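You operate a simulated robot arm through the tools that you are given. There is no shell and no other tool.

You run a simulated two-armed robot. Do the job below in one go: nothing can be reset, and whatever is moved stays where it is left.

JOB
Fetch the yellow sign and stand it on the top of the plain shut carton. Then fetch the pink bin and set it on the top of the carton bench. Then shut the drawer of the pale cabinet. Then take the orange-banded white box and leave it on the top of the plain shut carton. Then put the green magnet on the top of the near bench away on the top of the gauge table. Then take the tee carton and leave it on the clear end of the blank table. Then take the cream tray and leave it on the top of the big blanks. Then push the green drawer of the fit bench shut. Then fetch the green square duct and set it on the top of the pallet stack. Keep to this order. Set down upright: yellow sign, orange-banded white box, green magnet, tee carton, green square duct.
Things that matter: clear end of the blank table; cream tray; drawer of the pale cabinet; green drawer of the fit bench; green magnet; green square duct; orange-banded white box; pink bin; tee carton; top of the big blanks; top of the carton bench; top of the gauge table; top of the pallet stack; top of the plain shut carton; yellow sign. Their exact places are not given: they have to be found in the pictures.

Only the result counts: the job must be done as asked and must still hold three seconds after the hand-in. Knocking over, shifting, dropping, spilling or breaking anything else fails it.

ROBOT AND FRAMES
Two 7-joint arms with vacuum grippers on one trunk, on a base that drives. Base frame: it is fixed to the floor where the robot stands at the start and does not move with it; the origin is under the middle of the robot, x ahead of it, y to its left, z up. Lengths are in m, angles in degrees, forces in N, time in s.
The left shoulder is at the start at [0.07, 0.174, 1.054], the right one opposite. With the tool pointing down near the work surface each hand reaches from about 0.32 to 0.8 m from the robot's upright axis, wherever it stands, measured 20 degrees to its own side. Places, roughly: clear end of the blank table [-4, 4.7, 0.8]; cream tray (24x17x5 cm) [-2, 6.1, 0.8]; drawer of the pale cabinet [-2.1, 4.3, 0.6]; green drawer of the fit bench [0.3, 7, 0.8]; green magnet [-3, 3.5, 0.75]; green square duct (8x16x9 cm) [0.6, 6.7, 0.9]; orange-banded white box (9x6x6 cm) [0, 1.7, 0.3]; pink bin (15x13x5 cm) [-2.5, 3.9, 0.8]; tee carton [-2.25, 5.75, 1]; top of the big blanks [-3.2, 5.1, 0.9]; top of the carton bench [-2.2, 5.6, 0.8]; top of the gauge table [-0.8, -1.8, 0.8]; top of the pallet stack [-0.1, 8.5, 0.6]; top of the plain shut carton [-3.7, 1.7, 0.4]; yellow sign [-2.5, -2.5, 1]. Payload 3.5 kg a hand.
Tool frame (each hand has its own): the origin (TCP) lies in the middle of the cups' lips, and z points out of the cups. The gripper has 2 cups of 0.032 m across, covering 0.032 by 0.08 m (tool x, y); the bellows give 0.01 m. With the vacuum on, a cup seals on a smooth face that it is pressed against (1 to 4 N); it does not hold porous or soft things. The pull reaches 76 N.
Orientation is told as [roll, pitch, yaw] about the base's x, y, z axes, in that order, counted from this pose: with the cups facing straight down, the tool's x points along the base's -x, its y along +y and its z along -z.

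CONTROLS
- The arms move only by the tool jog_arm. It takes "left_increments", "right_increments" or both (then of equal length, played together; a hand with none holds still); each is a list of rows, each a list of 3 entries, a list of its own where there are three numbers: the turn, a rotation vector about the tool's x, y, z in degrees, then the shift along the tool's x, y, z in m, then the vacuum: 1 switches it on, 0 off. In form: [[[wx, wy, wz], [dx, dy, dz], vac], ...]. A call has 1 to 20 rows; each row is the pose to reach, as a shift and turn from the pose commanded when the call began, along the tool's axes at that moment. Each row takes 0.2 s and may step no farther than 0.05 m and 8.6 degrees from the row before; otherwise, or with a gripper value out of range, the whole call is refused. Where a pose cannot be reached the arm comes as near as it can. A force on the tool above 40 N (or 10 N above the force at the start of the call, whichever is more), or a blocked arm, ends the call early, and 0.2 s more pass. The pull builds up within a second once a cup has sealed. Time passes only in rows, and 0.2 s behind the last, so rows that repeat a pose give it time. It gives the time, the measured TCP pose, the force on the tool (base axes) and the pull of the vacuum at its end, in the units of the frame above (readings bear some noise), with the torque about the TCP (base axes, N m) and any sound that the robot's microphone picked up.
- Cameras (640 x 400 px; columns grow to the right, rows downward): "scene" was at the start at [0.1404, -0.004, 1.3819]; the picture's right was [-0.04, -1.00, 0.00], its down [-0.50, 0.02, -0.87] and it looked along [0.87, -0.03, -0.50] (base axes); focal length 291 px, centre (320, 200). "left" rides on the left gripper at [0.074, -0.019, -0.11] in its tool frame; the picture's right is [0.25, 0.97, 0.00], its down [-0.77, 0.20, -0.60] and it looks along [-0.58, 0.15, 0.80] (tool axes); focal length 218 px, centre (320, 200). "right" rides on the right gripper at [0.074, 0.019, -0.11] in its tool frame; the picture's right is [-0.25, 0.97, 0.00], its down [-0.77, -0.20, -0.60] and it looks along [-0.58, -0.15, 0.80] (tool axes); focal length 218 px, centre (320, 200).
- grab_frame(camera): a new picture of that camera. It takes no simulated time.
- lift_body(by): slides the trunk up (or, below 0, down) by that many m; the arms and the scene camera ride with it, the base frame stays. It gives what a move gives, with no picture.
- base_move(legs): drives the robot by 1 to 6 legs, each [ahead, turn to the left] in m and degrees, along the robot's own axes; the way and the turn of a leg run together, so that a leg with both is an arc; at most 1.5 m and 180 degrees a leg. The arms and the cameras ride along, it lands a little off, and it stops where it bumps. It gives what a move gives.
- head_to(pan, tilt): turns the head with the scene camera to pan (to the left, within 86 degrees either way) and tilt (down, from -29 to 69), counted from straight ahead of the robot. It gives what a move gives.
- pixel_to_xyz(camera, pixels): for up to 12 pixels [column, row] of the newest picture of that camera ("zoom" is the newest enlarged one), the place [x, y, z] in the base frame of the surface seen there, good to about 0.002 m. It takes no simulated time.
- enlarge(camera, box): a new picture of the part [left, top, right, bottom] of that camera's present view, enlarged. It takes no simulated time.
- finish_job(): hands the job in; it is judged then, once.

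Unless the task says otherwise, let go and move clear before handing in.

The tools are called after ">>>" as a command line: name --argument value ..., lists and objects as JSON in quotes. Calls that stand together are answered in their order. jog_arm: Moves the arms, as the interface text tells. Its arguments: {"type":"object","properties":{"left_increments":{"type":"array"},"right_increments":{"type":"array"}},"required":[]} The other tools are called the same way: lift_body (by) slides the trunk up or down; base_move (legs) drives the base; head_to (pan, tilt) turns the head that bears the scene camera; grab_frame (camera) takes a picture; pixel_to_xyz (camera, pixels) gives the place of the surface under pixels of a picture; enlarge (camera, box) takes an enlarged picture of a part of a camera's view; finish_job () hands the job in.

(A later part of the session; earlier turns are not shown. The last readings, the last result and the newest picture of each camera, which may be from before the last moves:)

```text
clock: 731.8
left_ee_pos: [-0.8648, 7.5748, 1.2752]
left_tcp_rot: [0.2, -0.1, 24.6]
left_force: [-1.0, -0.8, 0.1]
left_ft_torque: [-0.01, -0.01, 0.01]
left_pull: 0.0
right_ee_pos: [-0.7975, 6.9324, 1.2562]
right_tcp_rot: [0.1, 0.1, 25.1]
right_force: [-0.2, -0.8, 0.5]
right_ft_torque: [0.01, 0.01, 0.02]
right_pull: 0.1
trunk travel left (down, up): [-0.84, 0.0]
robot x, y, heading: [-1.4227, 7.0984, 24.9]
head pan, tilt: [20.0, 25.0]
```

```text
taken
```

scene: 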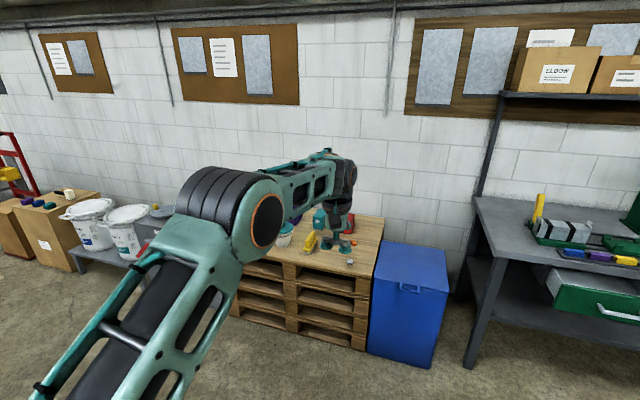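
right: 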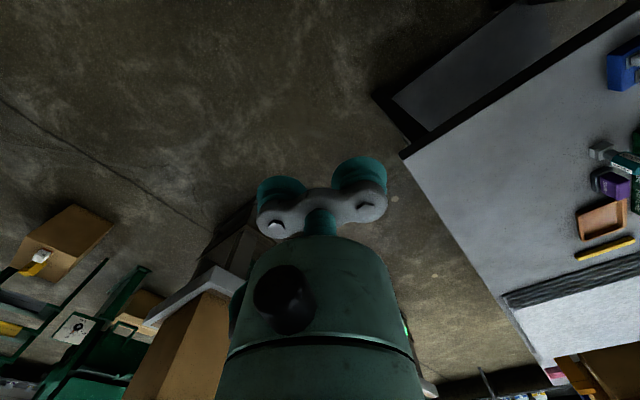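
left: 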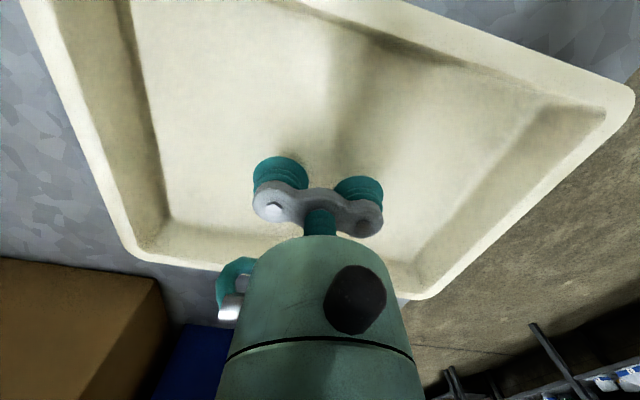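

The green drawer is at (370,230) in the first view; the pallet stack lies at its left. I enlarge the fit bench.

>>> head_to --pan -20 --tilt 25

>>> enlarge --camera "scene" --box '[260, 100, 500, 340]'

>>> pixel_to_xyz --camera "zoom" --pixels '[[215, 355], [375, 320], [300, 370], [200, 340], [385, 310], [80, 340], [330, 195], [290, 250], [150, 260], [240, 290], [480, 300], [300, 345]]'

```text
clock: 732.9
left_ee_pos: [-0.8664, 7.5755, 1.2739]
left_tcp_rot: [0.1, -0.1, 24.6]
left_force: [0.5, 0.5, 0.5]
left_ft_torque: [-0.01, -0.01, 0.01]
left_pull: 0.0
right_ee_pos: [-0.7971, 6.9323, 1.2553]
right_tcp_rot: [0.0, 0.1, 25.0]
right_force: [0.3, 0.0, 0.0]
right_ft_torque: [0.0, -0.02, 0.02]
right_pull: 0.1
trunk travel left (down, up): [-0.84, 0.0]
robot x, y, heading: [-1.4298, 7.0996, 25.1]
head pan, tilt: [-20.0, 25.0]
```

```text
1.67 times, centred on (380, 220) of scene
```

zoom: 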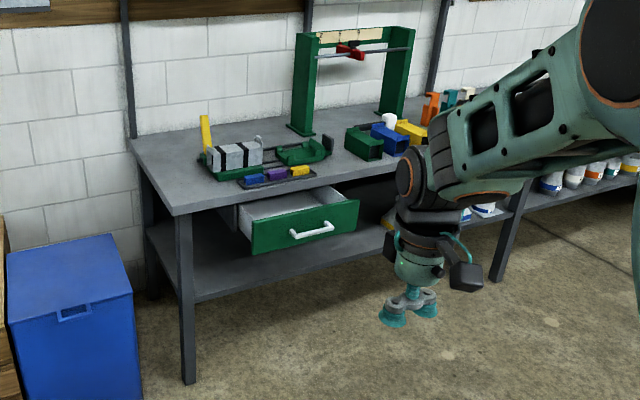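

```text
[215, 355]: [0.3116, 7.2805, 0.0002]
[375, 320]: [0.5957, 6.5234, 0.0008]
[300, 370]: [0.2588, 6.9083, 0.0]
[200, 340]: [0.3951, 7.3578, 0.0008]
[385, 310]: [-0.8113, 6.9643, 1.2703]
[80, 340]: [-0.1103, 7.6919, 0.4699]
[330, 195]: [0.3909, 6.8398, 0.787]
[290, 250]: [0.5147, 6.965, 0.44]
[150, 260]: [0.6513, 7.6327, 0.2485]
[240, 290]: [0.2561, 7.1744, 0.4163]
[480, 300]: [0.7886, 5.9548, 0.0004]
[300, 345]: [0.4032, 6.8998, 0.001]
```

I re-pick pixels on the drawer front and duct.

>>> pixel_to_xyz --camera "zoom" --pixels '[[255, 235], [352, 215], [312, 231], [256, 250], [354, 228], [175, 213], [365, 185], [365, 140], [350, 145], [375, 155], [235, 212], [330, 200]]'

>>> enlarge --camera "scene" --box '[330, 140, 450, 260]'

```text
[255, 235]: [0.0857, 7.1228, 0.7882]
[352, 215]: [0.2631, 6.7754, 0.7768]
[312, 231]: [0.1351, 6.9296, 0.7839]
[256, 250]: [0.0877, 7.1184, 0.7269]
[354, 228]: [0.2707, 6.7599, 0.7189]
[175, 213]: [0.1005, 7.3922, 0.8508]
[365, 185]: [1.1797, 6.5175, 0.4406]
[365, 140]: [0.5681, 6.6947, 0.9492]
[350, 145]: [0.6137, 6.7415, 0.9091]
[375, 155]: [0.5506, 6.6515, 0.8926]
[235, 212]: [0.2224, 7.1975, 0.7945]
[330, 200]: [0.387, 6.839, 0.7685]
```

```text
3.33 times, centred on (390, 200) of scene
```

zoom: 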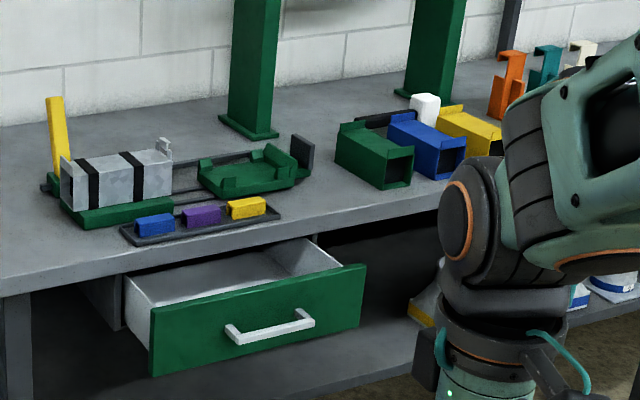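

The drawer front is at n'≈3.317, z 0.71–0.80, spanning d' 5.92–6.31, with the handle in the middle. I go to stand before it, a little to its left.

>>> base_move --legs '[[0, -48], [0.85, 0], [0, 50]]'

>>> head_to --pan -20 --tilt 40

>>> grab_frame --camera "scene"

```text
clock: 742.0
left_ee_pos: [-0.0915, 7.2438, 1.2754]
left_tcp_rot: [0.1, -0.2, 26.5]
left_force: [-0.6, 0.2, -1.0]
left_ft_torque: [0.04, -0.02, 0.02]
left_pull: 0.0
right_ee_pos: [-0.0019, 6.6044, 1.2563]
right_tcp_rot: [0.2, 0.1, 26.8]
right_force: [0.7, 0.4, -0.1]
right_ft_torque: [-0.01, 0.01, 0.01]
right_pull: 0.0
trunk travel left (down, up): [-0.84, 0.0]
robot x, y, heading: [-0.6358, 6.7484, 26.6]
head pan, tilt: [-20.0, 25.0]
```

```text
clock: 742.7
left_ee_pos: [-0.092, 7.2453, 1.2743]
left_tcp_rot: [0.0, -0.2, 26.6]
left_force: [0.1, -1.1, -0.7]
left_ft_torque: [-0.03, 0.03, 0.01]
left_pull: 0.1
right_ee_pos: [-0.0011, 6.6071, 1.2567]
right_tcp_rot: [0.1, 0.1, 26.9]
right_force: [0.4, 0.3, 0.6]
right_ft_torque: [0.0, 0.03, -0.02]
right_pull: 0.1
trunk travel left (down, up): [-0.84, 0.0]
robot x, y, heading: [-0.6375, 6.7475, 26.8]
head pan, tilt: [-20.0, 40.0]
```

```text
taken
```

scene: 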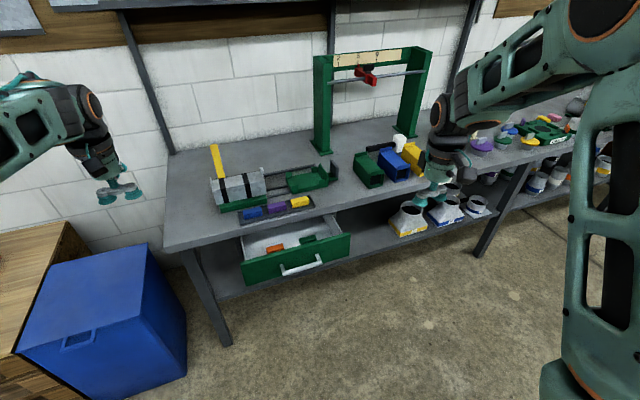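

I measure the handle's ends and the drawer front's right end.

>>> pixel_to_xyz --camera "scene" --pixels '[[283, 272], [320, 260], [348, 250], [247, 278], [340, 255], [335, 248], [260, 275], [300, 258], [270, 225], [345, 205], [230, 270]]'

```text
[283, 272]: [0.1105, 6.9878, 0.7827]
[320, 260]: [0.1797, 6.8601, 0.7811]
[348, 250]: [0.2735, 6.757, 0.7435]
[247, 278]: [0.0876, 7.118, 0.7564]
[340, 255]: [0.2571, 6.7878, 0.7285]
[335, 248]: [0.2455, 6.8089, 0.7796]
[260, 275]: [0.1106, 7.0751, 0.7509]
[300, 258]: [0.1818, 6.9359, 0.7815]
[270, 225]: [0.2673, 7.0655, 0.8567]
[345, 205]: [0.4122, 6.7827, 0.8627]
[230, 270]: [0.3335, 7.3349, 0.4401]
```

The front's right part (d' 5.93–6.02) is free beside the handle. I lower the trunk 0.25 and tilt the right hand forward to z≈0.735.

>>> lift_body --by -0.25

>>> jog_arm --right_increments '[[[0, -8, 0], [0, 0.008, 0.02], 0], [[0, -16, 0], [0, 0.016, 0.045], 0], [[0, -24, 0], [0, 0.024, 0.07], 0], [[0, -32, 0], [0, 0.032, 0.095], 0], [[0, -40, 0], [0, 0.04, 0.12], 0], [[0, -48, 0], [0, 0.048, 0.145], 0], [[0, -56, 0], [0, 0.056, 0.17], 0], [[0, -64, 0], [0, 0.064, 0.195], 0], [[0, -72, 0], [0, 0.072, 0.22], 0], [[0, -80, 0], [0, 0.08, 0.245], 0], [[0, -84, 0], [0, 0.085, 0.27], 0], [[0, -84, 0], [0, 0.085, 0.27], 0]]'

>>> grab_frame --camera "scene"

>>> grab_frame --camera "right"

```text
clock: 745.3
left_ee_pos: [-0.0918, 7.2443, 1.0245]
left_tcp_rot: [0.1, -0.2, 26.5]
left_force: [0.6, -0.2, 0.3]
left_ft_torque: [0.04, 0.03, 0.02]
left_pull: 0.0
right_ee_pos: [-0.0029, 6.6051, 1.0068]
right_tcp_rot: [0.1, 0.2, 26.8]
right_force: [0.1, -0.2, 0.4]
right_ft_torque: [-0.01, 0.01, 0.01]
right_pull: 0.0
trunk travel left (down, up): [-0.59, 0.25]
robot x, y, heading: [-0.6337, 6.7524, 26.5]
head pan, tilt: [-20.0, 40.0]
```

```text
clock: 747.9
left_ee_pos: [-0.0929, 7.2432, 1.0257]
left_tcp_rot: [0.1, -0.1, 26.4]
left_force: [0.8, 0.1, 0.5]
left_ft_torque: [-0.01, -0.03, 0.0]
left_pull: 0.1
right_ee_pos: [-0.042, 6.6796, 0.7366]
right_tcp_rot: [0.5, -84.0, 26.3]
right_force: [-0.5, 0.2, 0.1]
right_ft_torque: [0.02, -0.03, 0.01]
right_pull: 0.2
trunk travel left (down, up): [-0.59, 0.25]
robot x, y, heading: [-0.633, 6.7518, 26.4]
head pan, tilt: [-20.0, 40.0]
```

```text
taken
```

scene: 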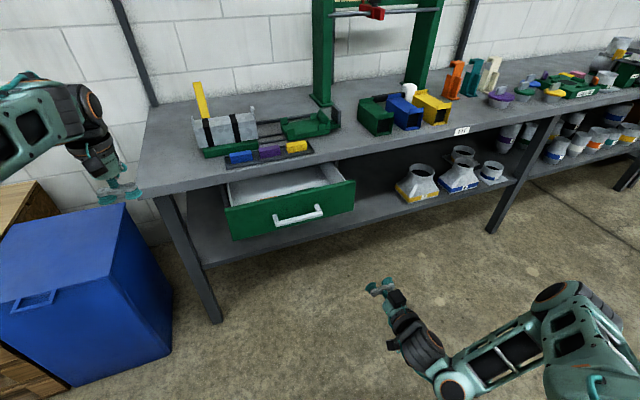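

```text
taken
```

right: 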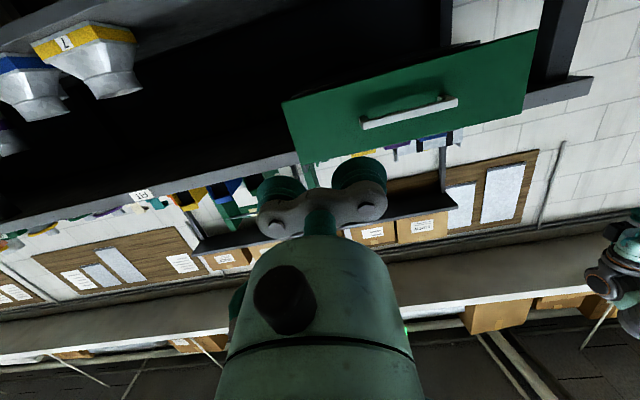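

The hand is level with the free part of the drawer. I raise the left hand out of the way, then drive forward 0.28 m to near contact.

>>> jog_arm --left_increments '[[[0, 0, 0], [0.03, 0, -0.04], 0], [[0, 0, 0], [0.06, 0, -0.08], 0], [[0, 0, 0], [0.09, 0, -0.12], 0], [[0, 0, 0], [0.12, 0, -0.16], 0], [[0, 0, 0], [0.14, 0, -0.2], 0], [[0, 0, 0], [0.16, 0, -0.24], 0], [[0, 0, 0], [0.16, 0, -0.24], 0]]'

>>> base_move --legs '[[0.28, 0]]'

>>> grab_frame --camera "scene"

>>> grab_frame --camera "right"

```text
clock: 749.5
left_ee_pos: [-0.2334, 7.1735, 1.2624]
left_tcp_rot: [0.0, 0.0, 26.4]
left_force: [0.0, 0.5, 0.1]
left_ft_torque: [0.01, 0.0, 0.01]
left_pull: 0.1
right_ee_pos: [-0.0398, 6.6802, 0.7356]
right_tcp_rot: [1.3, -83.9, 25.5]
right_force: [-0.3, 0.4, 0.3]
right_ft_torque: [-0.04, -0.02, 0.02]
right_pull: 0.0
trunk travel left (down, up): [-0.59, 0.25]
robot x, y, heading: [-0.6353, 6.7509, 26.6]
head pan, tilt: [-20.0, 40.0]
```

```text
clock: 751.4
left_ee_pos: [0.0085, 7.2992, 1.2608]
left_tcp_rot: [0.1, 0.0, 26.9]
left_force: [0.9, -1.0, 0.5]
left_ft_torque: [-0.01, 0.01, -0.03]
left_pull: 0.0
right_ee_pos: [0.205, 6.8085, 0.7362]
right_tcp_rot: [1.4, -83.9, 25.9]
right_force: [-0.6, -0.6, -0.2]
right_ft_torque: [0.01, -0.04, 0.03]
right_pull: 0.0
trunk travel left (down, up): [-0.59, 0.25]
robot x, y, heading: [-0.3885, 6.872, 27.2]
head pan, tilt: [-20.0, 40.0]
```

```text
taken
```

scene: 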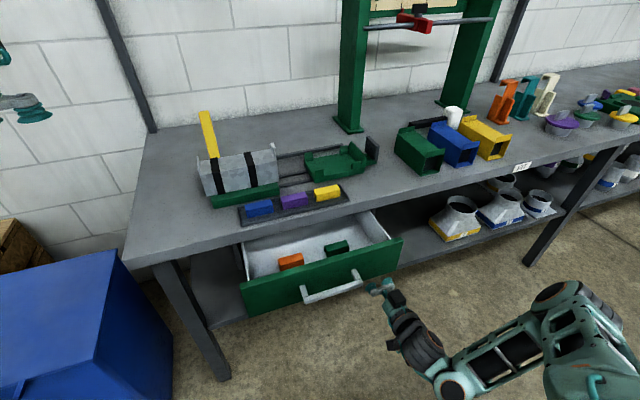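

```text
taken
```

right: 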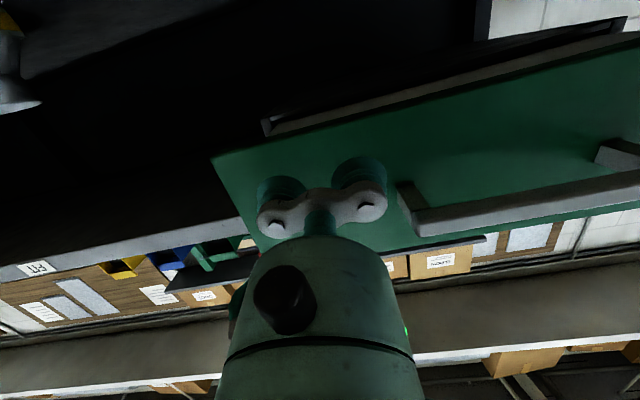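

The cups are beside the handle, 3.5 cm from the front. I push by driving on in small steps.

>>> base_move --legs '[[0.07, 0]]'

>>> base_move --legs '[[0.06, 0]]'

>>> grab_frame --camera "scene"

```text
clock: 752.5
left_ee_pos: [0.0721, 7.3319, 1.2608]
left_tcp_rot: [0.1, 0.1, 27.0]
left_force: [0.6, 1.0, -0.3]
left_ft_torque: [-0.02, 0.02, 0.02]
left_pull: 0.0
right_ee_pos: [0.268, 6.8406, 0.7357]
right_tcp_rot: [1.2, -83.7, 26.0]
right_force: [-0.1, 0.5, 0.3]
right_ft_torque: [0.02, 0.02, 0.01]
right_pull: 0.0
trunk travel left (down, up): [-0.59, 0.25]
robot x, y, heading: [-0.329, 6.907, 27.0]
head pan, tilt: [-20.0, 40.0]
```

```text
clock: 753.4
left_ee_pos: [0.1258, 7.358, 1.261]
left_tcp_rot: [0.1, 0.1, 26.9]
left_force: [-0.1, 0.1, -0.5]
left_ft_torque: [0.01, 0.0, -0.02]
left_pull: 0.0
right_ee_pos: [0.321, 6.8668, 0.7368]
right_tcp_rot: [1.2, -83.7, 26.1]
right_force: [-0.1, -0.6, -0.1]
right_ft_torque: [0.0, 0.01, 0.01]
right_pull: 0.0
trunk travel left (down, up): [-0.59, 0.25]
robot x, y, heading: [-0.2766, 6.9371, 27.0]
head pan, tilt: [-20.0, 40.0]
```

```text
taken
```

scene: 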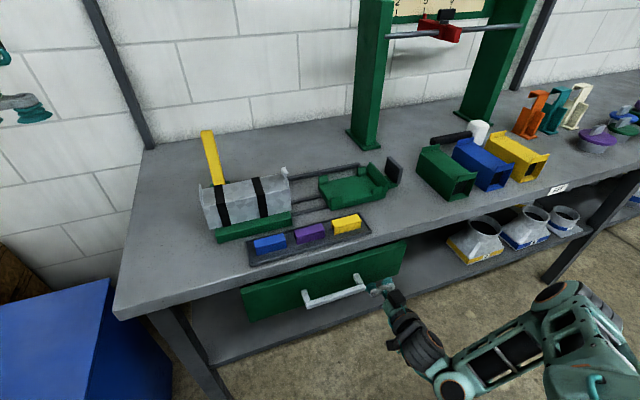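

The drawer is nearly in (front ≈3.41; bench edge 3.45). I push 4 cm more.

>>> base_move --legs '[[0.04, 0]]'

>>> grab_frame --camera "scene"

>>> grab_frame --camera "right"

```text
clock: 754.3
left_ee_pos: [0.1601, 7.377, 1.261]
left_tcp_rot: [0.0, -0.1, 26.8]
left_force: [0.3, -1.0, -0.6]
left_ft_torque: [-0.05, 0.0, -0.02]
left_pull: 0.0
right_ee_pos: [0.3561, 6.8851, 0.737]
right_tcp_rot: [1.1, -83.8, 26.2]
right_force: [-0.8, -0.1, -0.6]
right_ft_torque: [-0.03, 0.03, -0.02]
right_pull: 0.1
trunk travel left (down, up): [-0.59, 0.25]
robot x, y, heading: [-0.2417, 6.9528, 27.2]
head pan, tilt: [-20.0, 40.0]
```

```text
taken
```

scene: 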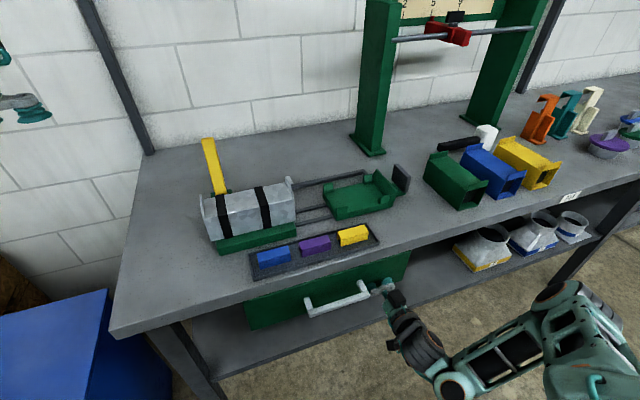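

```text
taken
```

right: 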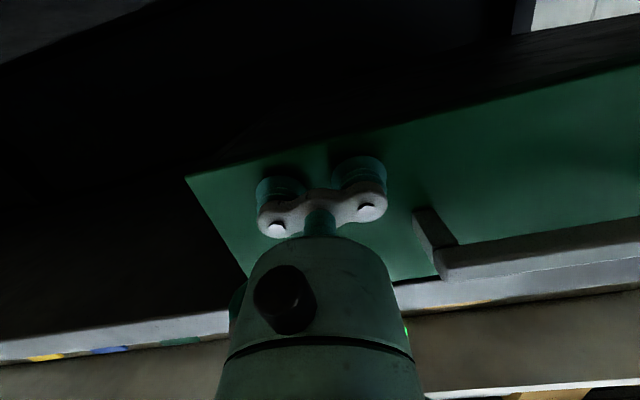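

No resistance yet; front about flush with the bench edge. I push on in 2 cm steps until it stops.

>>> base_move --legs '[[0.02, 0]]'

>>> base_move --legs '[[0.02, 0]]'

>>> grab_frame --camera "scene"

```text
clock: 755.2
left_ee_pos: [0.1751, 7.3837, 1.2619]
left_tcp_rot: [0.0, -0.2, 26.7]
left_force: [0.1, -0.5, 0.2]
left_ft_torque: [0.01, 0.02, -0.02]
left_pull: 0.0
right_ee_pos: [0.3686, 6.8912, 0.7356]
right_tcp_rot: [1.5, -83.6, 25.9]
right_force: [-11.4, -5.6, 5.2]
right_ft_torque: [-0.05, 0.09, 0.01]
right_pull: 0.1
trunk travel left (down, up): [-0.59, 0.25]
robot x, y, heading: [-0.2215, 6.9587, 26.9]
head pan, tilt: [-20.0, 40.0]
stopped in leg 1: the force on the tool passed its limit at 64 N (the readings are from after the stop); the commanded pose is now the measured one
```

```text
clock: 756.0
left_ee_pos: [0.1796, 7.3855, 1.2617]
left_tcp_rot: [0.0, -0.1, 26.8]
left_force: [1.0, 0.5, -0.7]
left_ft_torque: [-0.03, 0.0, -0.01]
left_pull: 0.0
right_ee_pos: [0.3681, 6.8916, 0.7308]
right_tcp_rot: [0.0, -83.0, 27.3]
right_force: [-19.8, -13.9, 7.1]
right_ft_torque: [0.06, 0.14, 0.08]
right_pull: 0.0
trunk travel left (down, up): [-0.59, 0.25]
robot x, y, heading: [-0.2185, 6.9653, 26.7]
head pan, tilt: [-20.0, 40.0]
stopped in leg 1: the force on the tool passed its limit at 59 N (the readings are from after the stop); the commanded pose is now the measured one
```

```text
taken
```

scene: 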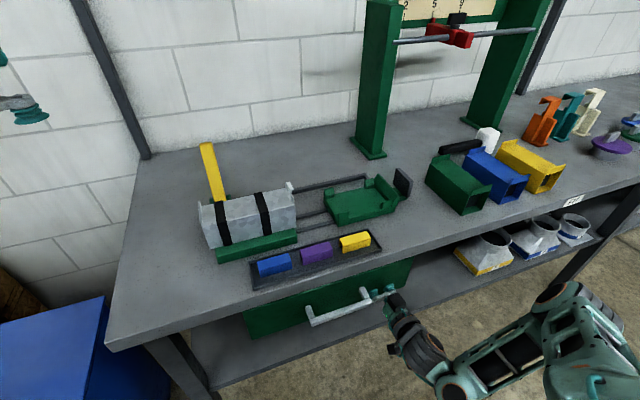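

The drawer stopped firmly twice (over 59 N): it is shut. I back off and restore the right hand upright-down.

>>> base_move --legs '[[-0.3, 0]]'

>>> jog_arm --right_increments '[[[0, 4, 0], [-0.03, 0, 0], 0], [[0, 12, 0], [-0.06, 0, 0], 0], [[0, 20, 0], [-0.09, 0, 0], 0], [[0, 28, 0], [-0.12, 0, 0], 0], [[0, 36, 0], [-0.15, 0, 0], 0], [[0, 44, 0], [-0.18, 0, 0], 0], [[0, 52, 0], [-0.21, 0, 0], 0], [[0, 60, 0], [-0.24, 0, 0], 0], [[0, 68, 0], [-0.27, 0, 0], 0], [[0, 76, 0], [-0.3, 0, 0], 0], [[0, 83, 0], [-0.33, 0, 0], 0], [[0, 83, 0], [-0.36, 0, 0], 0], [[0, 83, 0], [-0.36, 0, 0], 0]]'

>>> lift_body --by 0.25

>>> grab_frame --camera "scene"

```text
clock: 758.0
left_ee_pos: [-0.0857, 7.2542, 1.2613]
left_tcp_rot: [0.1, 0.0, 26.9]
left_force: [0.2, -0.9, 0.4]
left_ft_torque: [-0.01, -0.02, 0.0]
left_pull: 0.1
right_ee_pos: [0.1064, 6.7604, 0.7302]
right_tcp_rot: [0.4, -82.9, 27.2]
right_force: [-1.0, -0.4, 0.1]
right_ft_torque: [-0.03, -0.01, 0.04]
right_pull: 0.1
trunk travel left (down, up): [-0.59, 0.25]
robot x, y, heading: [-0.4845, 6.8296, 26.6]
head pan, tilt: [-20.0, 40.0]
```

```text
clock: 760.8
left_ee_pos: [-0.084, 7.2539, 1.26]
left_tcp_rot: [0.1, 0.0, 27.0]
left_force: [-1.2, 0.6, 0.3]
left_ft_torque: [0.04, -0.01, 0.03]
left_pull: 0.0
right_ee_pos: [0.1454, 6.7782, 1.0906]
right_tcp_rot: [0.0, 0.1, 27.7]
right_force: [0.2, -0.6, 0.0]
right_ft_torque: [0.0, 0.0, 0.01]
right_pull: 0.1
trunk travel left (down, up): [-0.59, 0.25]
robot x, y, heading: [-0.4841, 6.8301, 26.9]
head pan, tilt: [-20.0, 40.0]
```

```text
clock: 763.4
left_ee_pos: [-0.0854, 7.2544, 1.511]
left_tcp_rot: [0.1, -0.1, 27.0]
left_force: [-0.4, 0.1, -0.5]
left_ft_torque: [-0.01, 0.01, -0.01]
left_pull: 0.1
right_ee_pos: [0.1447, 6.7789, 1.3413]
right_tcp_rot: [0.1, 0.1, 27.7]
right_force: [0.8, -0.6, -0.5]
right_ft_torque: [-0.02, -0.01, 0.0]
right_pull: 0.0
trunk travel left (down, up): [-0.84, 0.0]
robot x, y, heading: [-0.4787, 6.8285, 26.7]
head pan, tilt: [-20.0, 40.0]
```

```text
taken
```

scene: 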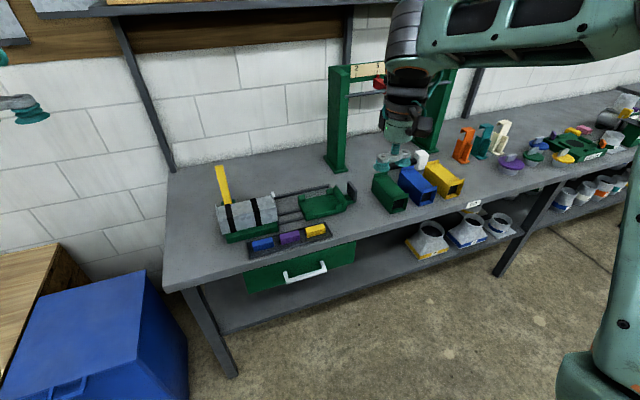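

The drawer is flush. The green square duct stands right of it at (390,190). I step closer for the right hand and measure it.

>>> base_move --legs '[[0, -56], [0.42, 0], [0, 56]]'

>>> head_to --pan -15 --tilt 45

>>> grab_frame --camera "scene"

>>> enlarge --camera "scene" --box '[270, 80, 470, 240]'

```text
clock: 770.9
left_ee_pos: [0.2545, 7.0746, 1.511]
left_tcp_rot: [0.1, 0.0, 29.0]
left_force: [-0.1, 0.2, -0.2]
left_ft_torque: [0.0, 0.0, -0.04]
left_pull: 0.0
right_ee_pos: [0.502, 6.6079, 1.3404]
right_tcp_rot: [0.1, 0.1, 29.6]
right_force: [0.2, 0.3, -0.2]
right_ft_torque: [0.02, -0.03, -0.03]
right_pull: 0.0
trunk travel left (down, up): [-0.84, 0.0]
robot x, y, heading: [-0.1237, 6.639, 28.7]
head pan, tilt: [-20.0, 40.0]
```

```text
clock: 771.5
left_ee_pos: [0.2553, 7.0763, 1.5107]
left_tcp_rot: [0.0, 0.0, 29.0]
left_force: [-0.2, -0.7, 0.5]
left_ft_torque: [0.0, -0.03, -0.01]
left_pull: 0.1
right_ee_pos: [0.5008, 6.6083, 1.3411]
right_tcp_rot: [0.0, 0.0, 29.6]
right_force: [-0.9, -0.2, -0.3]
right_ft_torque: [-0.01, 0.02, -0.03]
right_pull: 0.1
trunk travel left (down, up): [-0.84, 0.0]
robot x, y, heading: [-0.1269, 6.6375, 28.8]
head pan, tilt: [-15.0, 45.0]
```

```text
taken
```

scene: 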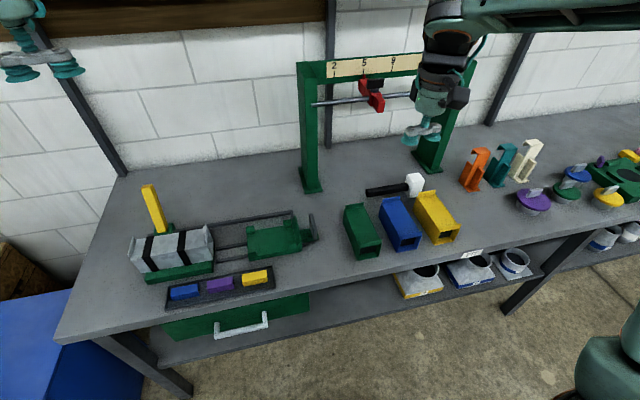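

```text
2.50 times, centred on (370, 160) of scene
```

zoom: 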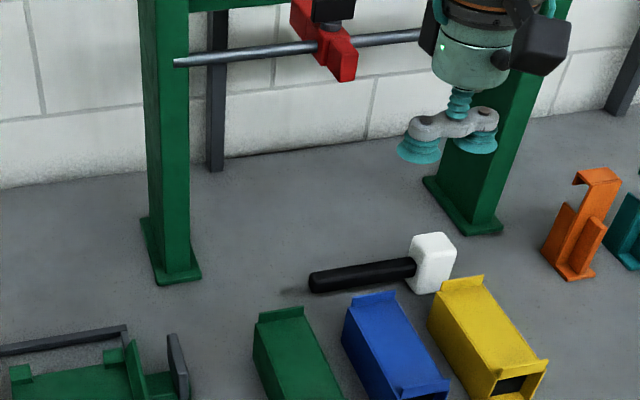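

I enlarge the green duct itself.

>>> enlarge --camera "scene" --box '[330, 190, 410, 270]'

>>> pixel_to_xyz --camera "zoom" --pixels '[[220, 100], [300, 95], [370, 230], [260, 245], [285, 170], [230, 120], [305, 115], [350, 215], [265, 230], [300, 320], [220, 80], [290, 75]]'

```text
5.00 times, centred on (370, 230) of scene
```

zoom: 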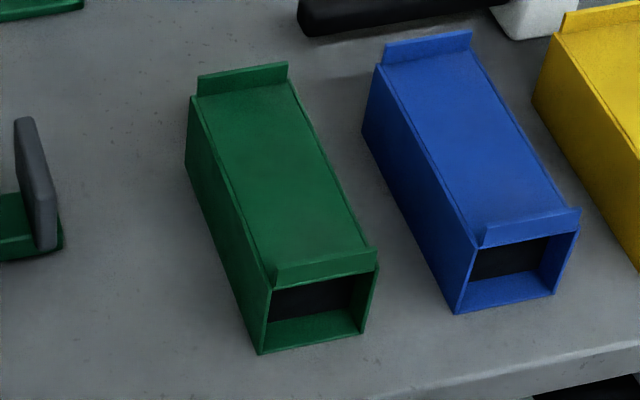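

```text
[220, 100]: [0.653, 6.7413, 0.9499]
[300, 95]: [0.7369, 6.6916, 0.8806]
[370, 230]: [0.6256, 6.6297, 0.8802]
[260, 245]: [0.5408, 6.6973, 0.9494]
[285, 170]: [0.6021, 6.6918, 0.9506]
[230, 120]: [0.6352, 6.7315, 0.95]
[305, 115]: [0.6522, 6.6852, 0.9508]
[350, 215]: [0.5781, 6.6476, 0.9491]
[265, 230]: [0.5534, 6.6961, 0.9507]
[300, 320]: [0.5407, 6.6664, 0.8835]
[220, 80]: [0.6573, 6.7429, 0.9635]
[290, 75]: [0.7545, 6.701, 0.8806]
```

The duct's flat top lies between two low flanges at z≈0.950, centre (0.606, 6.693), length along ≈25°. I check the gantry posts' distance.

>>> pixel_to_xyz --camera "scene" --pixels '[[430, 168], [440, 120], [312, 180], [310, 120], [380, 70], [372, 98], [330, 105], [405, 95], [345, 262], [395, 190], [340, 215], [300, 200]]'

```text
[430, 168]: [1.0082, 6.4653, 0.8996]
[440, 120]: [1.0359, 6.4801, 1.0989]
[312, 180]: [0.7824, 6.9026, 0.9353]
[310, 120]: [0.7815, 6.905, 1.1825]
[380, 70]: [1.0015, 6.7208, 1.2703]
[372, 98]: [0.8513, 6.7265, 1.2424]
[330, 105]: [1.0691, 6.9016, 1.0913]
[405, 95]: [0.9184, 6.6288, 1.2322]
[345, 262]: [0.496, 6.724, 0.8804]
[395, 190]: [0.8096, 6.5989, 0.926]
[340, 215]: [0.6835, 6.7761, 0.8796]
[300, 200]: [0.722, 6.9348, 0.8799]
```

The gantry is 0.25 m behind. I bring the right hand over the duct, turned about 52° so both cups fit, and descend to 3 cm above.

>>> jog_arm --right_increments '[[[0, 0, 8], [-0.035, 0.006, 0], 0], [[0, 0, 16], [-0.07, 0.012, 0], 0], [[0, 0, 24], [-0.105, 0.018, 0], 0], [[0, 0, 32], [-0.1333, 0.0217, 0.02], 0], [[0, 0, 40], [-0.1333, 0.0217, 0.06], 0], [[0, 0, 48], [-0.1333, 0.0217, 0.1], 0], [[0, 0, 51.6], [-0.1333, 0.0217, 0.14], 0], [[0, 0, 51.6], [-0.1333, 0.0217, 0.18], 0], [[0, 0, 51.6], [-0.1333, 0.0217, 0.22], 0], [[0, 0, 51.6], [-0.1333, 0.0217, 0.26], 0], [[0, 0, 51.6], [-0.1333, 0.0217, 0.3], 0], [[0, 0, 51.6], [-0.1333, 0.0217, 0.335], 0], [[0, 0, 51.6], [-0.1333, 0.0217, 0.355], 0], [[0, 0, 51.6], [-0.1333, 0.0217, 0.355], 0]]'

>>> grab_frame --camera "scene"

>>> grab_frame --camera "right"

```text
clock: 774.5
left_ee_pos: [0.2532, 7.0766, 1.511]
left_tcp_rot: [0.1, -0.1, 29.0]
left_force: [-0.2, -0.7, 0.5]
left_ft_torque: [0.0, 0.03, 0.0]
left_pull: 0.1
right_ee_pos: [0.6041, 6.6934, 0.9862]
right_tcp_rot: [0.0, 0.2, -22.0]
right_force: [0.3, 0.9, 0.6]
right_ft_torque: [0.04, -0.04, -0.03]
right_pull: 0.1
trunk travel left (down, up): [-0.84, 0.0]
robot x, y, heading: [-0.1324, 6.6353, 28.9]
head pan, tilt: [-15.0, 45.0]
```

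```text
taken
```

scene: 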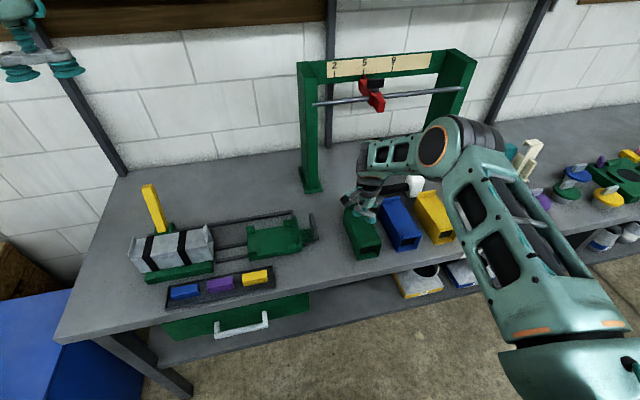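

```text
taken
```

right: 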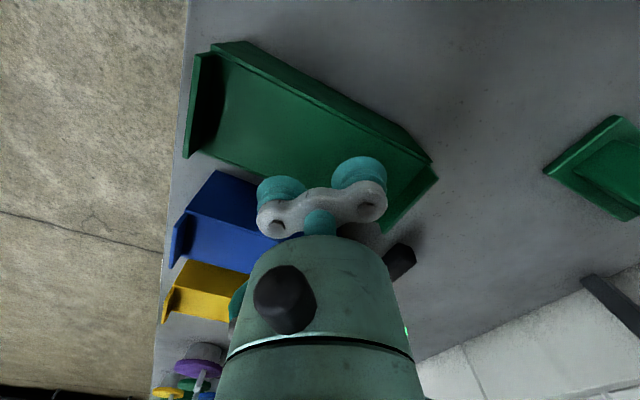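

I check alignment enlarged.

>>> enlarge --camera "scene" --box '[320, 150, 430, 270]'

>>> enlarge --camera "right" --box '[180, 30, 450, 250]'

>>> pixel_to_xyz --camera "right" --pixels '[[215, 62], [205, 140], [250, 75], [240, 160], [330, 120], [400, 160], [425, 165], [380, 215], [290, 130]]'

```text
3.33 times, centred on (375, 210) of scene
```

zoom: 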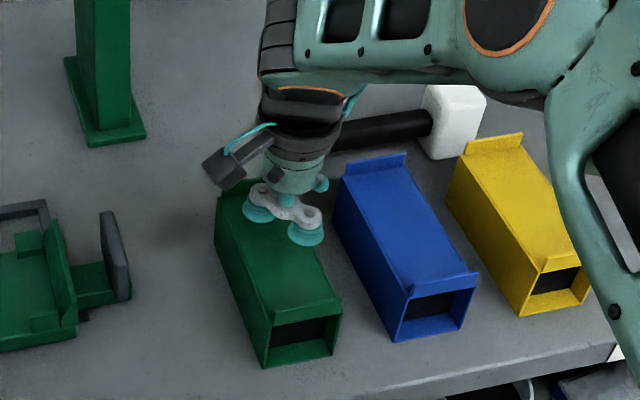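

```text
1.82 times, centred on (315, 140) of right
```

zoom: 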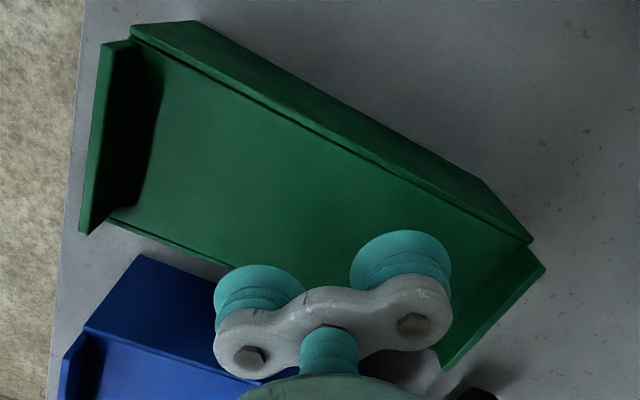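

```text
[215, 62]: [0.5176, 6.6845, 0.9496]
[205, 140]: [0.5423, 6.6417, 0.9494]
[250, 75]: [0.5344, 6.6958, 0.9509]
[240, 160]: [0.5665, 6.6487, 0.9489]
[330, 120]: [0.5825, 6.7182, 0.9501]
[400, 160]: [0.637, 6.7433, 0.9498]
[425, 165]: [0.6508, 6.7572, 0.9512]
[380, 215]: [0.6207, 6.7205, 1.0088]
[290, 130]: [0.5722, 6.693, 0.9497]
```

The cups are nearly at the sides; I turn 15° more and shift 5 mm for margin, then view.

>>> jog_arm --right_increments '[[[0, 0, 8], [-0.002, -0.0016, 0], 0], [[0, 0, 15], [-0.0038, -0.0032, 0], 0], [[0, 0, 15], [-0.0038, -0.0032, 0.015], 0], [[0, 0, 15], [-0.0038, -0.0032, 0.02], 0], [[0, 0, 15], [-0.0038, -0.0032, 0.02], 0]]'

>>> enlarge --camera "scene" --box '[320, 150, 430, 270]'

```text
clock: 775.7
left_ee_pos: [0.2544, 7.0768, 1.5099]
left_tcp_rot: [0.1, 0.1, 29.1]
left_force: [-0.4, 0.3, -0.4]
left_ft_torque: [0.06, -0.02, -0.01]
left_pull: 0.1
right_ee_pos: [0.6058, 6.6888, 0.9645]
right_tcp_rot: [0.0, 0.1, -37.0]
right_force: [1.1, -0.3, 0.0]
right_ft_torque: [-0.03, 0.01, -0.01]
right_pull: 0.0
trunk travel left (down, up): [-0.84, 0.0]
robot x, y, heading: [-0.1263, 6.6402, 28.7]
head pan, tilt: [-15.0, 45.0]
```

```text
3.33 times, centred on (375, 210) of scene
```

zoom: 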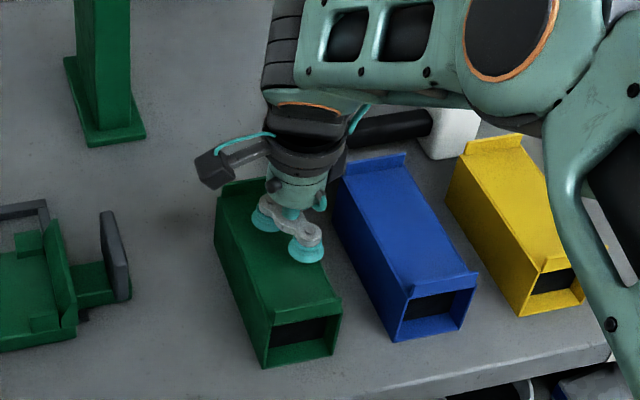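

Good: both cups lie well inside. I press with vacuum.

>>> jog_arm --right_increments '[[[0, 0, 0], [0, 0, 0.008], 1], [[0, 0, 0], [0, 0, 0.012], 1], [[0, 0, 0], [0, 0, 0.015], 1], [[0, 0, 0], [0, 0, 0.017], 1], [[0, 0, 0], [0, 0, 0.017], 1], [[0, 0, 0], [0, 0, 0.017], 1], [[0, 0, 0], [0, 0, 0.017], 1]]'

```text
clock: 777.3
left_ee_pos: [0.2527, 7.0767, 1.5123]
left_tcp_rot: [0.1, -0.2, 29.0]
left_force: [-0.3, 0.3, 0.6]
left_ft_torque: [-0.01, 0.02, -0.02]
left_pull: 0.0
right_ee_pos: [0.6074, 6.6879, 0.9495]
right_tcp_rot: [0.1, 0.0, -37.0]
right_force: [6.2, 0.0, 15.5]
right_ft_torque: [0.04, 0.18, -0.08]
right_pull: 75.3
trunk travel left (down, up): [-0.84, 0.0]
robot x, y, heading: [-0.1246, 6.6393, 28.8]
head pan, tilt: [-15.0, 45.0]
```

Both cups sealed (75.3 N). I lift and then back away from the bench.

>>> jog_arm --right_increments '[[[0, 0, 0], [0, 0, -0.005], 1], [[0, 0, 0], [0, 0, -0.02], 1], [[0, 0, 0], [0, 0, -0.05], 1], [[0, 0, 0], [0, 0, -0.09], 1], [[0, 0, 0], [0, 0, -0.13], 1], [[0, 0, 0], [0, 0, -0.17], 1], [[0, 0, 0], [0, 0, -0.21], 1], [[0, 0, 0], [0, 0, -0.25], 1], [[0, 0, 0], [0, 0, -0.25], 1]]'

>>> base_move --legs '[[-0.6, 0]]'

>>> head_to --pan -10 --tilt 35

>>> grab_frame --camera "scene"

```text
clock: 779.3
left_ee_pos: [0.2543, 7.0761, 1.5111]
left_tcp_rot: [0.0, 0.0, 29.0]
left_force: [-0.8, 0.0, 1.2]
left_ft_torque: [0.02, 0.01, -0.04]
left_pull: 0.1
right_ee_pos: [0.6084, 6.6896, 1.1967]
right_tcp_rot: [-0.1, 0.1, -36.9]
right_force: [0.7, 0.0, -0.6]
right_ft_torque: [0.0, 0.0, -0.04]
right_pull: 74.9
trunk travel left (down, up): [-0.84, 0.0]
robot x, y, heading: [-0.1294, 6.6358, 28.8]
head pan, tilt: [-15.0, 45.0]
```

```text
clock: 782.7
left_ee_pos: [-0.2642, 6.792, 1.5101]
left_tcp_rot: [0.1, 0.1, 29.2]
left_force: [0.6, -0.2, -0.6]
left_ft_torque: [0.01, 0.05, 0.05]
left_pull: 0.0
right_ee_pos: [0.0907, 6.4072, 1.1965]
right_tcp_rot: [-0.2, 0.1, -36.6]
right_force: [0.4, -0.1, -2.6]
right_ft_torque: [-0.06, -0.04, 0.06]
right_pull: 75.6
trunk travel left (down, up): [-0.84, 0.0]
robot x, y, heading: [-0.6488, 6.3519, 29.1]
head pan, tilt: [-15.0, 45.0]
```

```text
clock: 783.4
left_ee_pos: [-0.2655, 6.7917, 1.5112]
left_tcp_rot: [0.1, 0.0, 29.2]
left_force: [-0.2, 0.1, 0.6]
left_ft_torque: [0.0, 0.03, -0.03]
left_pull: 0.1
right_ee_pos: [0.0899, 6.4058, 1.1956]
right_tcp_rot: [-0.1, 0.2, -36.7]
right_force: [-0.3, -0.6, -2.7]
right_ft_torque: [0.02, -0.03, 0.02]
right_pull: 76.4
trunk travel left (down, up): [-0.84, 0.0]
robot x, y, heading: [-0.6479, 6.3524, 29.0]
head pan, tilt: [-10.0, 35.0]
```

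```text
taken
```

scene: 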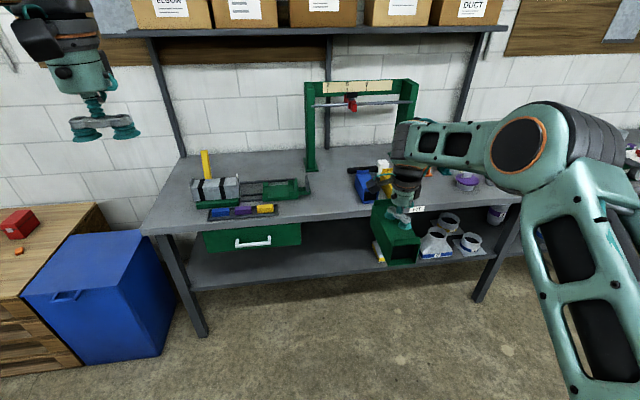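

The duct hangs well. I turn north, drive past the blue bin, and face the pallet stack.

>>> base_move --legs '[[0, 88], [1.0, 0], [0.75, 0], [0, -85]]'

>>> head_to --pan -10 --tilt 35

>>> grab_frame --camera "scene"

```text
clock: 799.5
left_ee_pos: [-0.9223, 8.394, 1.5098]
left_tcp_rot: [0.0, 0.0, 27.2]
left_force: [0.0, 0.0, -1.2]
left_ft_torque: [-0.03, 0.01, -0.01]
left_pull: 0.2
right_ee_pos: [-0.5801, 7.9982, 1.1975]
right_tcp_rot: [-0.1, 0.1, -38.7]
right_force: [0.8, 0.3, -2.9]
right_ft_torque: [-0.01, -0.02, -0.01]
right_pull: 75.2
trunk travel left (down, up): [-0.84, 0.0]
robot x, y, heading: [-1.3177, 7.968, 27.1]
head pan, tilt: [-10.0, 35.0]
```

```text
clock: 800.1
left_ee_pos: [-0.9224, 8.3949, 1.5098]
left_tcp_rot: [0.0, -0.1, 27.1]
left_force: [-0.4, -0.2, 0.6]
left_ft_torque: [0.0, 0.01, 0.03]
left_pull: 0.0
right_ee_pos: [-0.5798, 7.998, 1.1958]
right_tcp_rot: [-0.1, 0.1, -38.6]
right_force: [0.5, 0.2, -2.0]
right_ft_torque: [-0.03, 0.0, -0.01]
right_pull: 75.9
trunk travel left (down, up): [-0.84, 0.0]
robot x, y, heading: [-1.3181, 7.968, 27.1]
head pan, tilt: [-10.0, 35.0]
```

```text
taken
```

scene: 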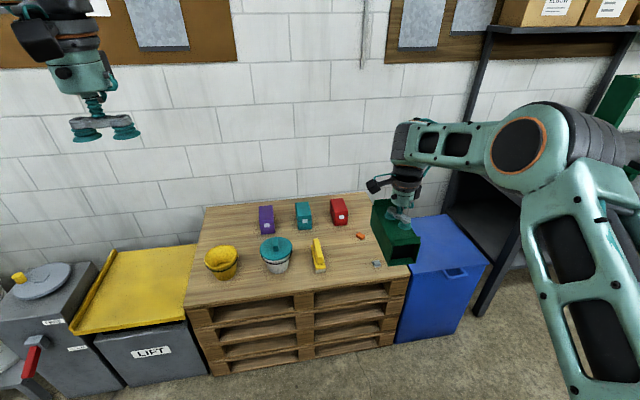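

The stack's top holds several things; free areas appear in front, e.g. (340,285) and (240,290). I measure the layout.

>>> enlarge --camera "scene" --box '[180, 180, 430, 380]'

>>> pixel_to_xyz --camera "scene" --pixels '[[185, 305], [405, 280], [205, 210], [300, 290], [345, 285], [318, 268], [276, 272], [376, 266], [360, 236], [335, 250], [235, 278], [250, 290]]'

```text
2.00 times, centred on (305, 280) of scene
```

zoom: 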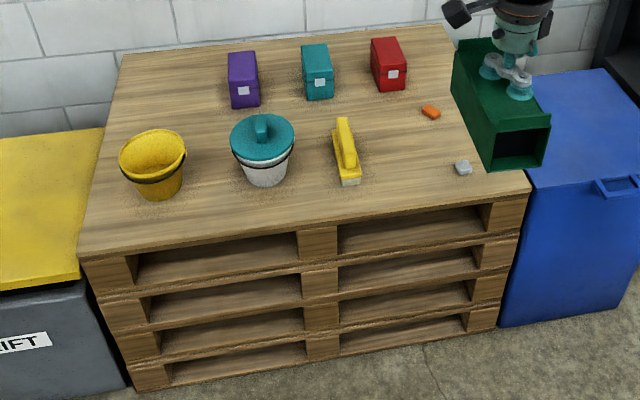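

```text
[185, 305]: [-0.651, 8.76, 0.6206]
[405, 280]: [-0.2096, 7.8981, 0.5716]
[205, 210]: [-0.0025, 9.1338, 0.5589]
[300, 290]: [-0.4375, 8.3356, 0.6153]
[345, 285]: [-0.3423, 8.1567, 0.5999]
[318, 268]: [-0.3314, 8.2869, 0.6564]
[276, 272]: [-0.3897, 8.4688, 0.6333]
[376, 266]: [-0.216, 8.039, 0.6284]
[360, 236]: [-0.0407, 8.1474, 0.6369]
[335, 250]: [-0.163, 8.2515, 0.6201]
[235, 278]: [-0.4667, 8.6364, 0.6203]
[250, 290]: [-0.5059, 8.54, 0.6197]
```

Free spot between the yellow tool and the small items, about (−0.18, 8.21), z 0.620. I step closer to the stack.

>>> base_move --legs '[[0, -9], [0.49, 0], [0, 9]]'

>>> lift_body --by -0.2

>>> head_to --pan -10 --tilt 50

>>> grab_frame --camera "scene"

>>> grab_frame --camera "right"

```text
clock: 804.4
left_ee_pos: [-0.4431, 8.5494, 1.5108]
left_tcp_rot: [0.2, 0.0, 27.5]
left_force: [-0.1, 0.0, 0.1]
left_ft_torque: [0.06, 0.04, -0.01]
left_pull: 0.0
right_ee_pos: [-0.0995, 8.1543, 1.196]
right_tcp_rot: [0.1, 0.2, -38.4]
right_force: [-0.3, -0.1, -1.8]
right_ft_torque: [0.0, -0.05, -0.03]
right_pull: 75.8
trunk travel left (down, up): [-0.84, 0.0]
robot x, y, heading: [-0.838, 8.1224, 27.4]
head pan, tilt: [-10.0, 35.0]
```

```text
clock: 806.5
left_ee_pos: [-0.4443, 8.5528, 1.3103]
left_tcp_rot: [0.2, -0.1, 27.5]
left_force: [0.4, -0.9, 0.1]
left_ft_torque: [0.0, 0.02, -0.01]
left_pull: 0.1
right_ee_pos: [-0.1005, 8.1578, 0.9945]
right_tcp_rot: [-0.1, 0.0, -38.4]
right_force: [-0.7, 0.3, -1.6]
right_ft_torque: [-0.04, -0.06, -0.02]
right_pull: 75.7
trunk travel left (down, up): [-0.64, 0.2]
robot x, y, heading: [-0.8373, 8.1239, 27.4]
head pan, tilt: [-10.0, 35.0]
```

```text
clock: 807.3
left_ee_pos: [-0.4452, 8.553, 1.3107]
left_tcp_rot: [0.2, -0.1, 27.5]
left_force: [0.5, 0.5, -0.2]
left_ft_torque: [-0.02, -0.01, 0.04]
left_pull: 0.1
right_ee_pos: [-0.1001, 8.1587, 0.9962]
right_tcp_rot: [-0.1, 0.1, -38.4]
right_force: [-0.1, -0.1, -2.1]
right_ft_torque: [-0.02, -0.05, 0.03]
right_pull: 75.6
trunk travel left (down, up): [-0.64, 0.2]
robot x, y, heading: [-0.8382, 8.1254, 27.2]
head pan, tilt: [-10.0, 50.0]
```

```text
taken
```

scene: 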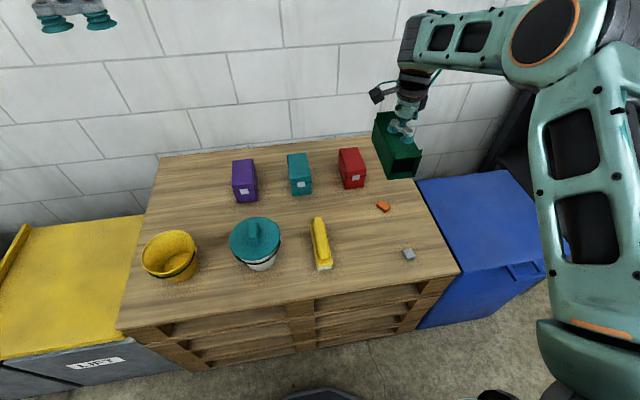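

```text
taken
```

right: 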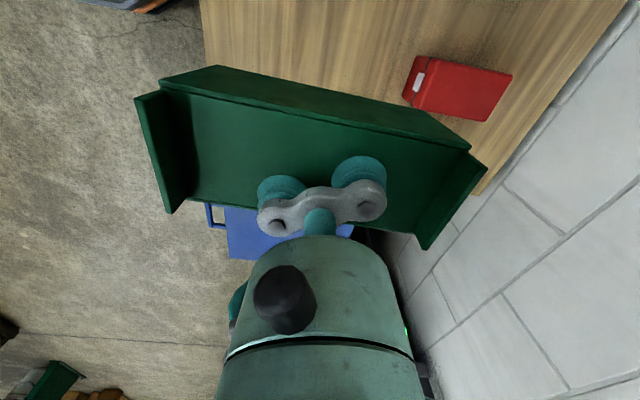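

I measure the neighbours around the chosen spot.

>>> pixel_to_xyz --camera "scene" --pixels '[[332, 262], [325, 220], [378, 205], [404, 250], [403, 257], [352, 187], [362, 185], [360, 240], [372, 270], [345, 290], [440, 275]]'

```text
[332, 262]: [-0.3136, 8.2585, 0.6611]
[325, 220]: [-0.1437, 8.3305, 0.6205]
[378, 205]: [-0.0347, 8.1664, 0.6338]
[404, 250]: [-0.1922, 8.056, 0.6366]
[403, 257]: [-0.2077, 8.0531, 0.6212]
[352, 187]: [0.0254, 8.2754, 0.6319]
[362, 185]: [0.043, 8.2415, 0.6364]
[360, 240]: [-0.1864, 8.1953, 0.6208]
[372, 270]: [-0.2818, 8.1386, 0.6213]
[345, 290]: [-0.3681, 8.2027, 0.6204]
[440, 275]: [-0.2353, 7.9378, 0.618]
```

The gap runs d' 7.30–7.49; I centre the duct at (−0.176, 8.220) and lower to ~2.5 cm above.

>>> jog_arm --right_increments '[[[0, 0, 0], [0.035, 0, 0], 1], [[0, 0, 0], [0.07, 0, 0], 1], [[0, 0, 0], [0.0971, 0.0007, 0.02], 1], [[0, 0, 0], [0.0971, 0.0007, 0.06], 1], [[0, 0, 0], [0.0971, 0.0007, 0.1], 1], [[0, 0, 0], [0.0971, 0.0007, 0.14], 1], [[0, 0, 0], [0.0971, 0.0007, 0.18], 1], [[0, 0, 0], [0.0971, 0.0007, 0.22], 1], [[0, 0, 0], [0.0971, 0.0007, 0.255], 1], [[0, 0, 0], [0.0971, 0.0007, 0.275], 1], [[0, 0, 0], [0.0971, 0.0007, 0.275], 1]]'

>>> grab_frame --camera "scene"

>>> grab_frame --camera "right"

```text
clock: 809.7
left_ee_pos: [-0.443, 8.5527, 1.3102]
left_tcp_rot: [0.2, 0.0, 27.5]
left_force: [-0.3, 0.2, 0.4]
left_ft_torque: [0.0, -0.02, -0.01]
left_pull: 0.1
right_ee_pos: [-0.1771, 8.2212, 0.7226]
right_tcp_rot: [0.0, 0.1, -38.4]
right_force: [-0.4, -0.2, -2.6]
right_ft_torque: [-0.03, -0.04, 0.0]
right_pull: 75.4
trunk travel left (down, up): [-0.64, 0.2]
robot x, y, heading: [-0.8389, 8.1207, 27.3]
head pan, tilt: [-10.0, 50.0]
```

```text
taken
```

scene: 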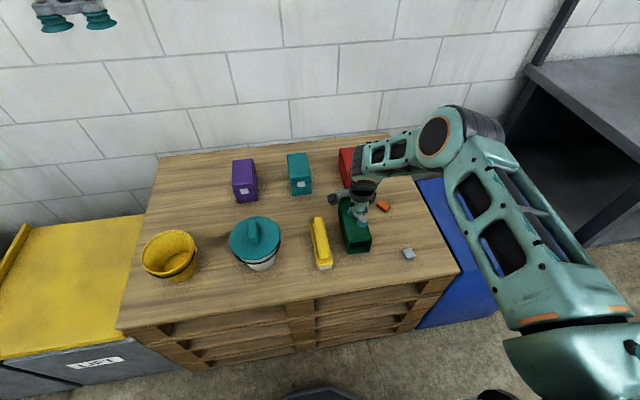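

```text
taken
```

right: 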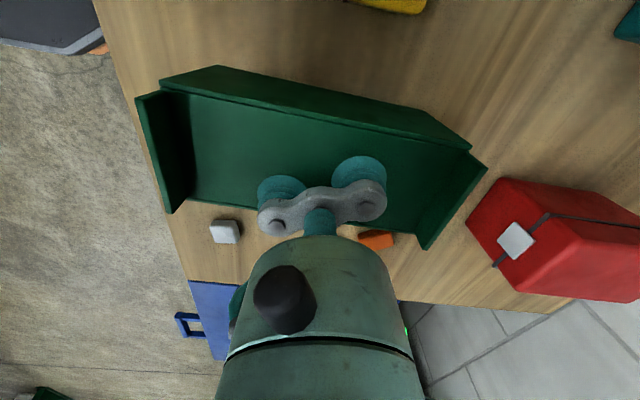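

Clear all round. I creep down to contact.

>>> jog_arm --right_increments '[[[0, 0, 0], [0, 0, 0.015], 1], [[0, 0, 0], [0, 0, 0.025], 1], [[0, 0, 0], [0, 0, 0.03], 1], [[0, 0, 0], [0, 0, 0.033], 1], [[0, 0, 0], [0, 0, 0.035], 1], [[0, 0, 0], [0, 0, 0.036], 1], [[0, 0, 0], [0, 0, 0.036], 1]]'

```text
clock: 811.3
left_ee_pos: [-0.4466, 8.553, 1.3123]
left_tcp_rot: [0.0, -0.1, 27.5]
left_force: [0.4, -0.3, 1.5]
left_ft_torque: [0.0, -0.01, -0.01]
left_pull: 0.0
right_ee_pos: [-0.1752, 8.22, 0.6892]
right_tcp_rot: [0.3, -0.1, -38.5]
right_force: [13.9, -0.6, 32.0]
right_ft_torque: [0.07, 0.46, -0.07]
right_pull: 75.0
trunk travel left (down, up): [-0.64, 0.2]
robot x, y, heading: [-0.8375, 8.1242, 27.2]
head pan, tilt: [-10.0, 50.0]
```

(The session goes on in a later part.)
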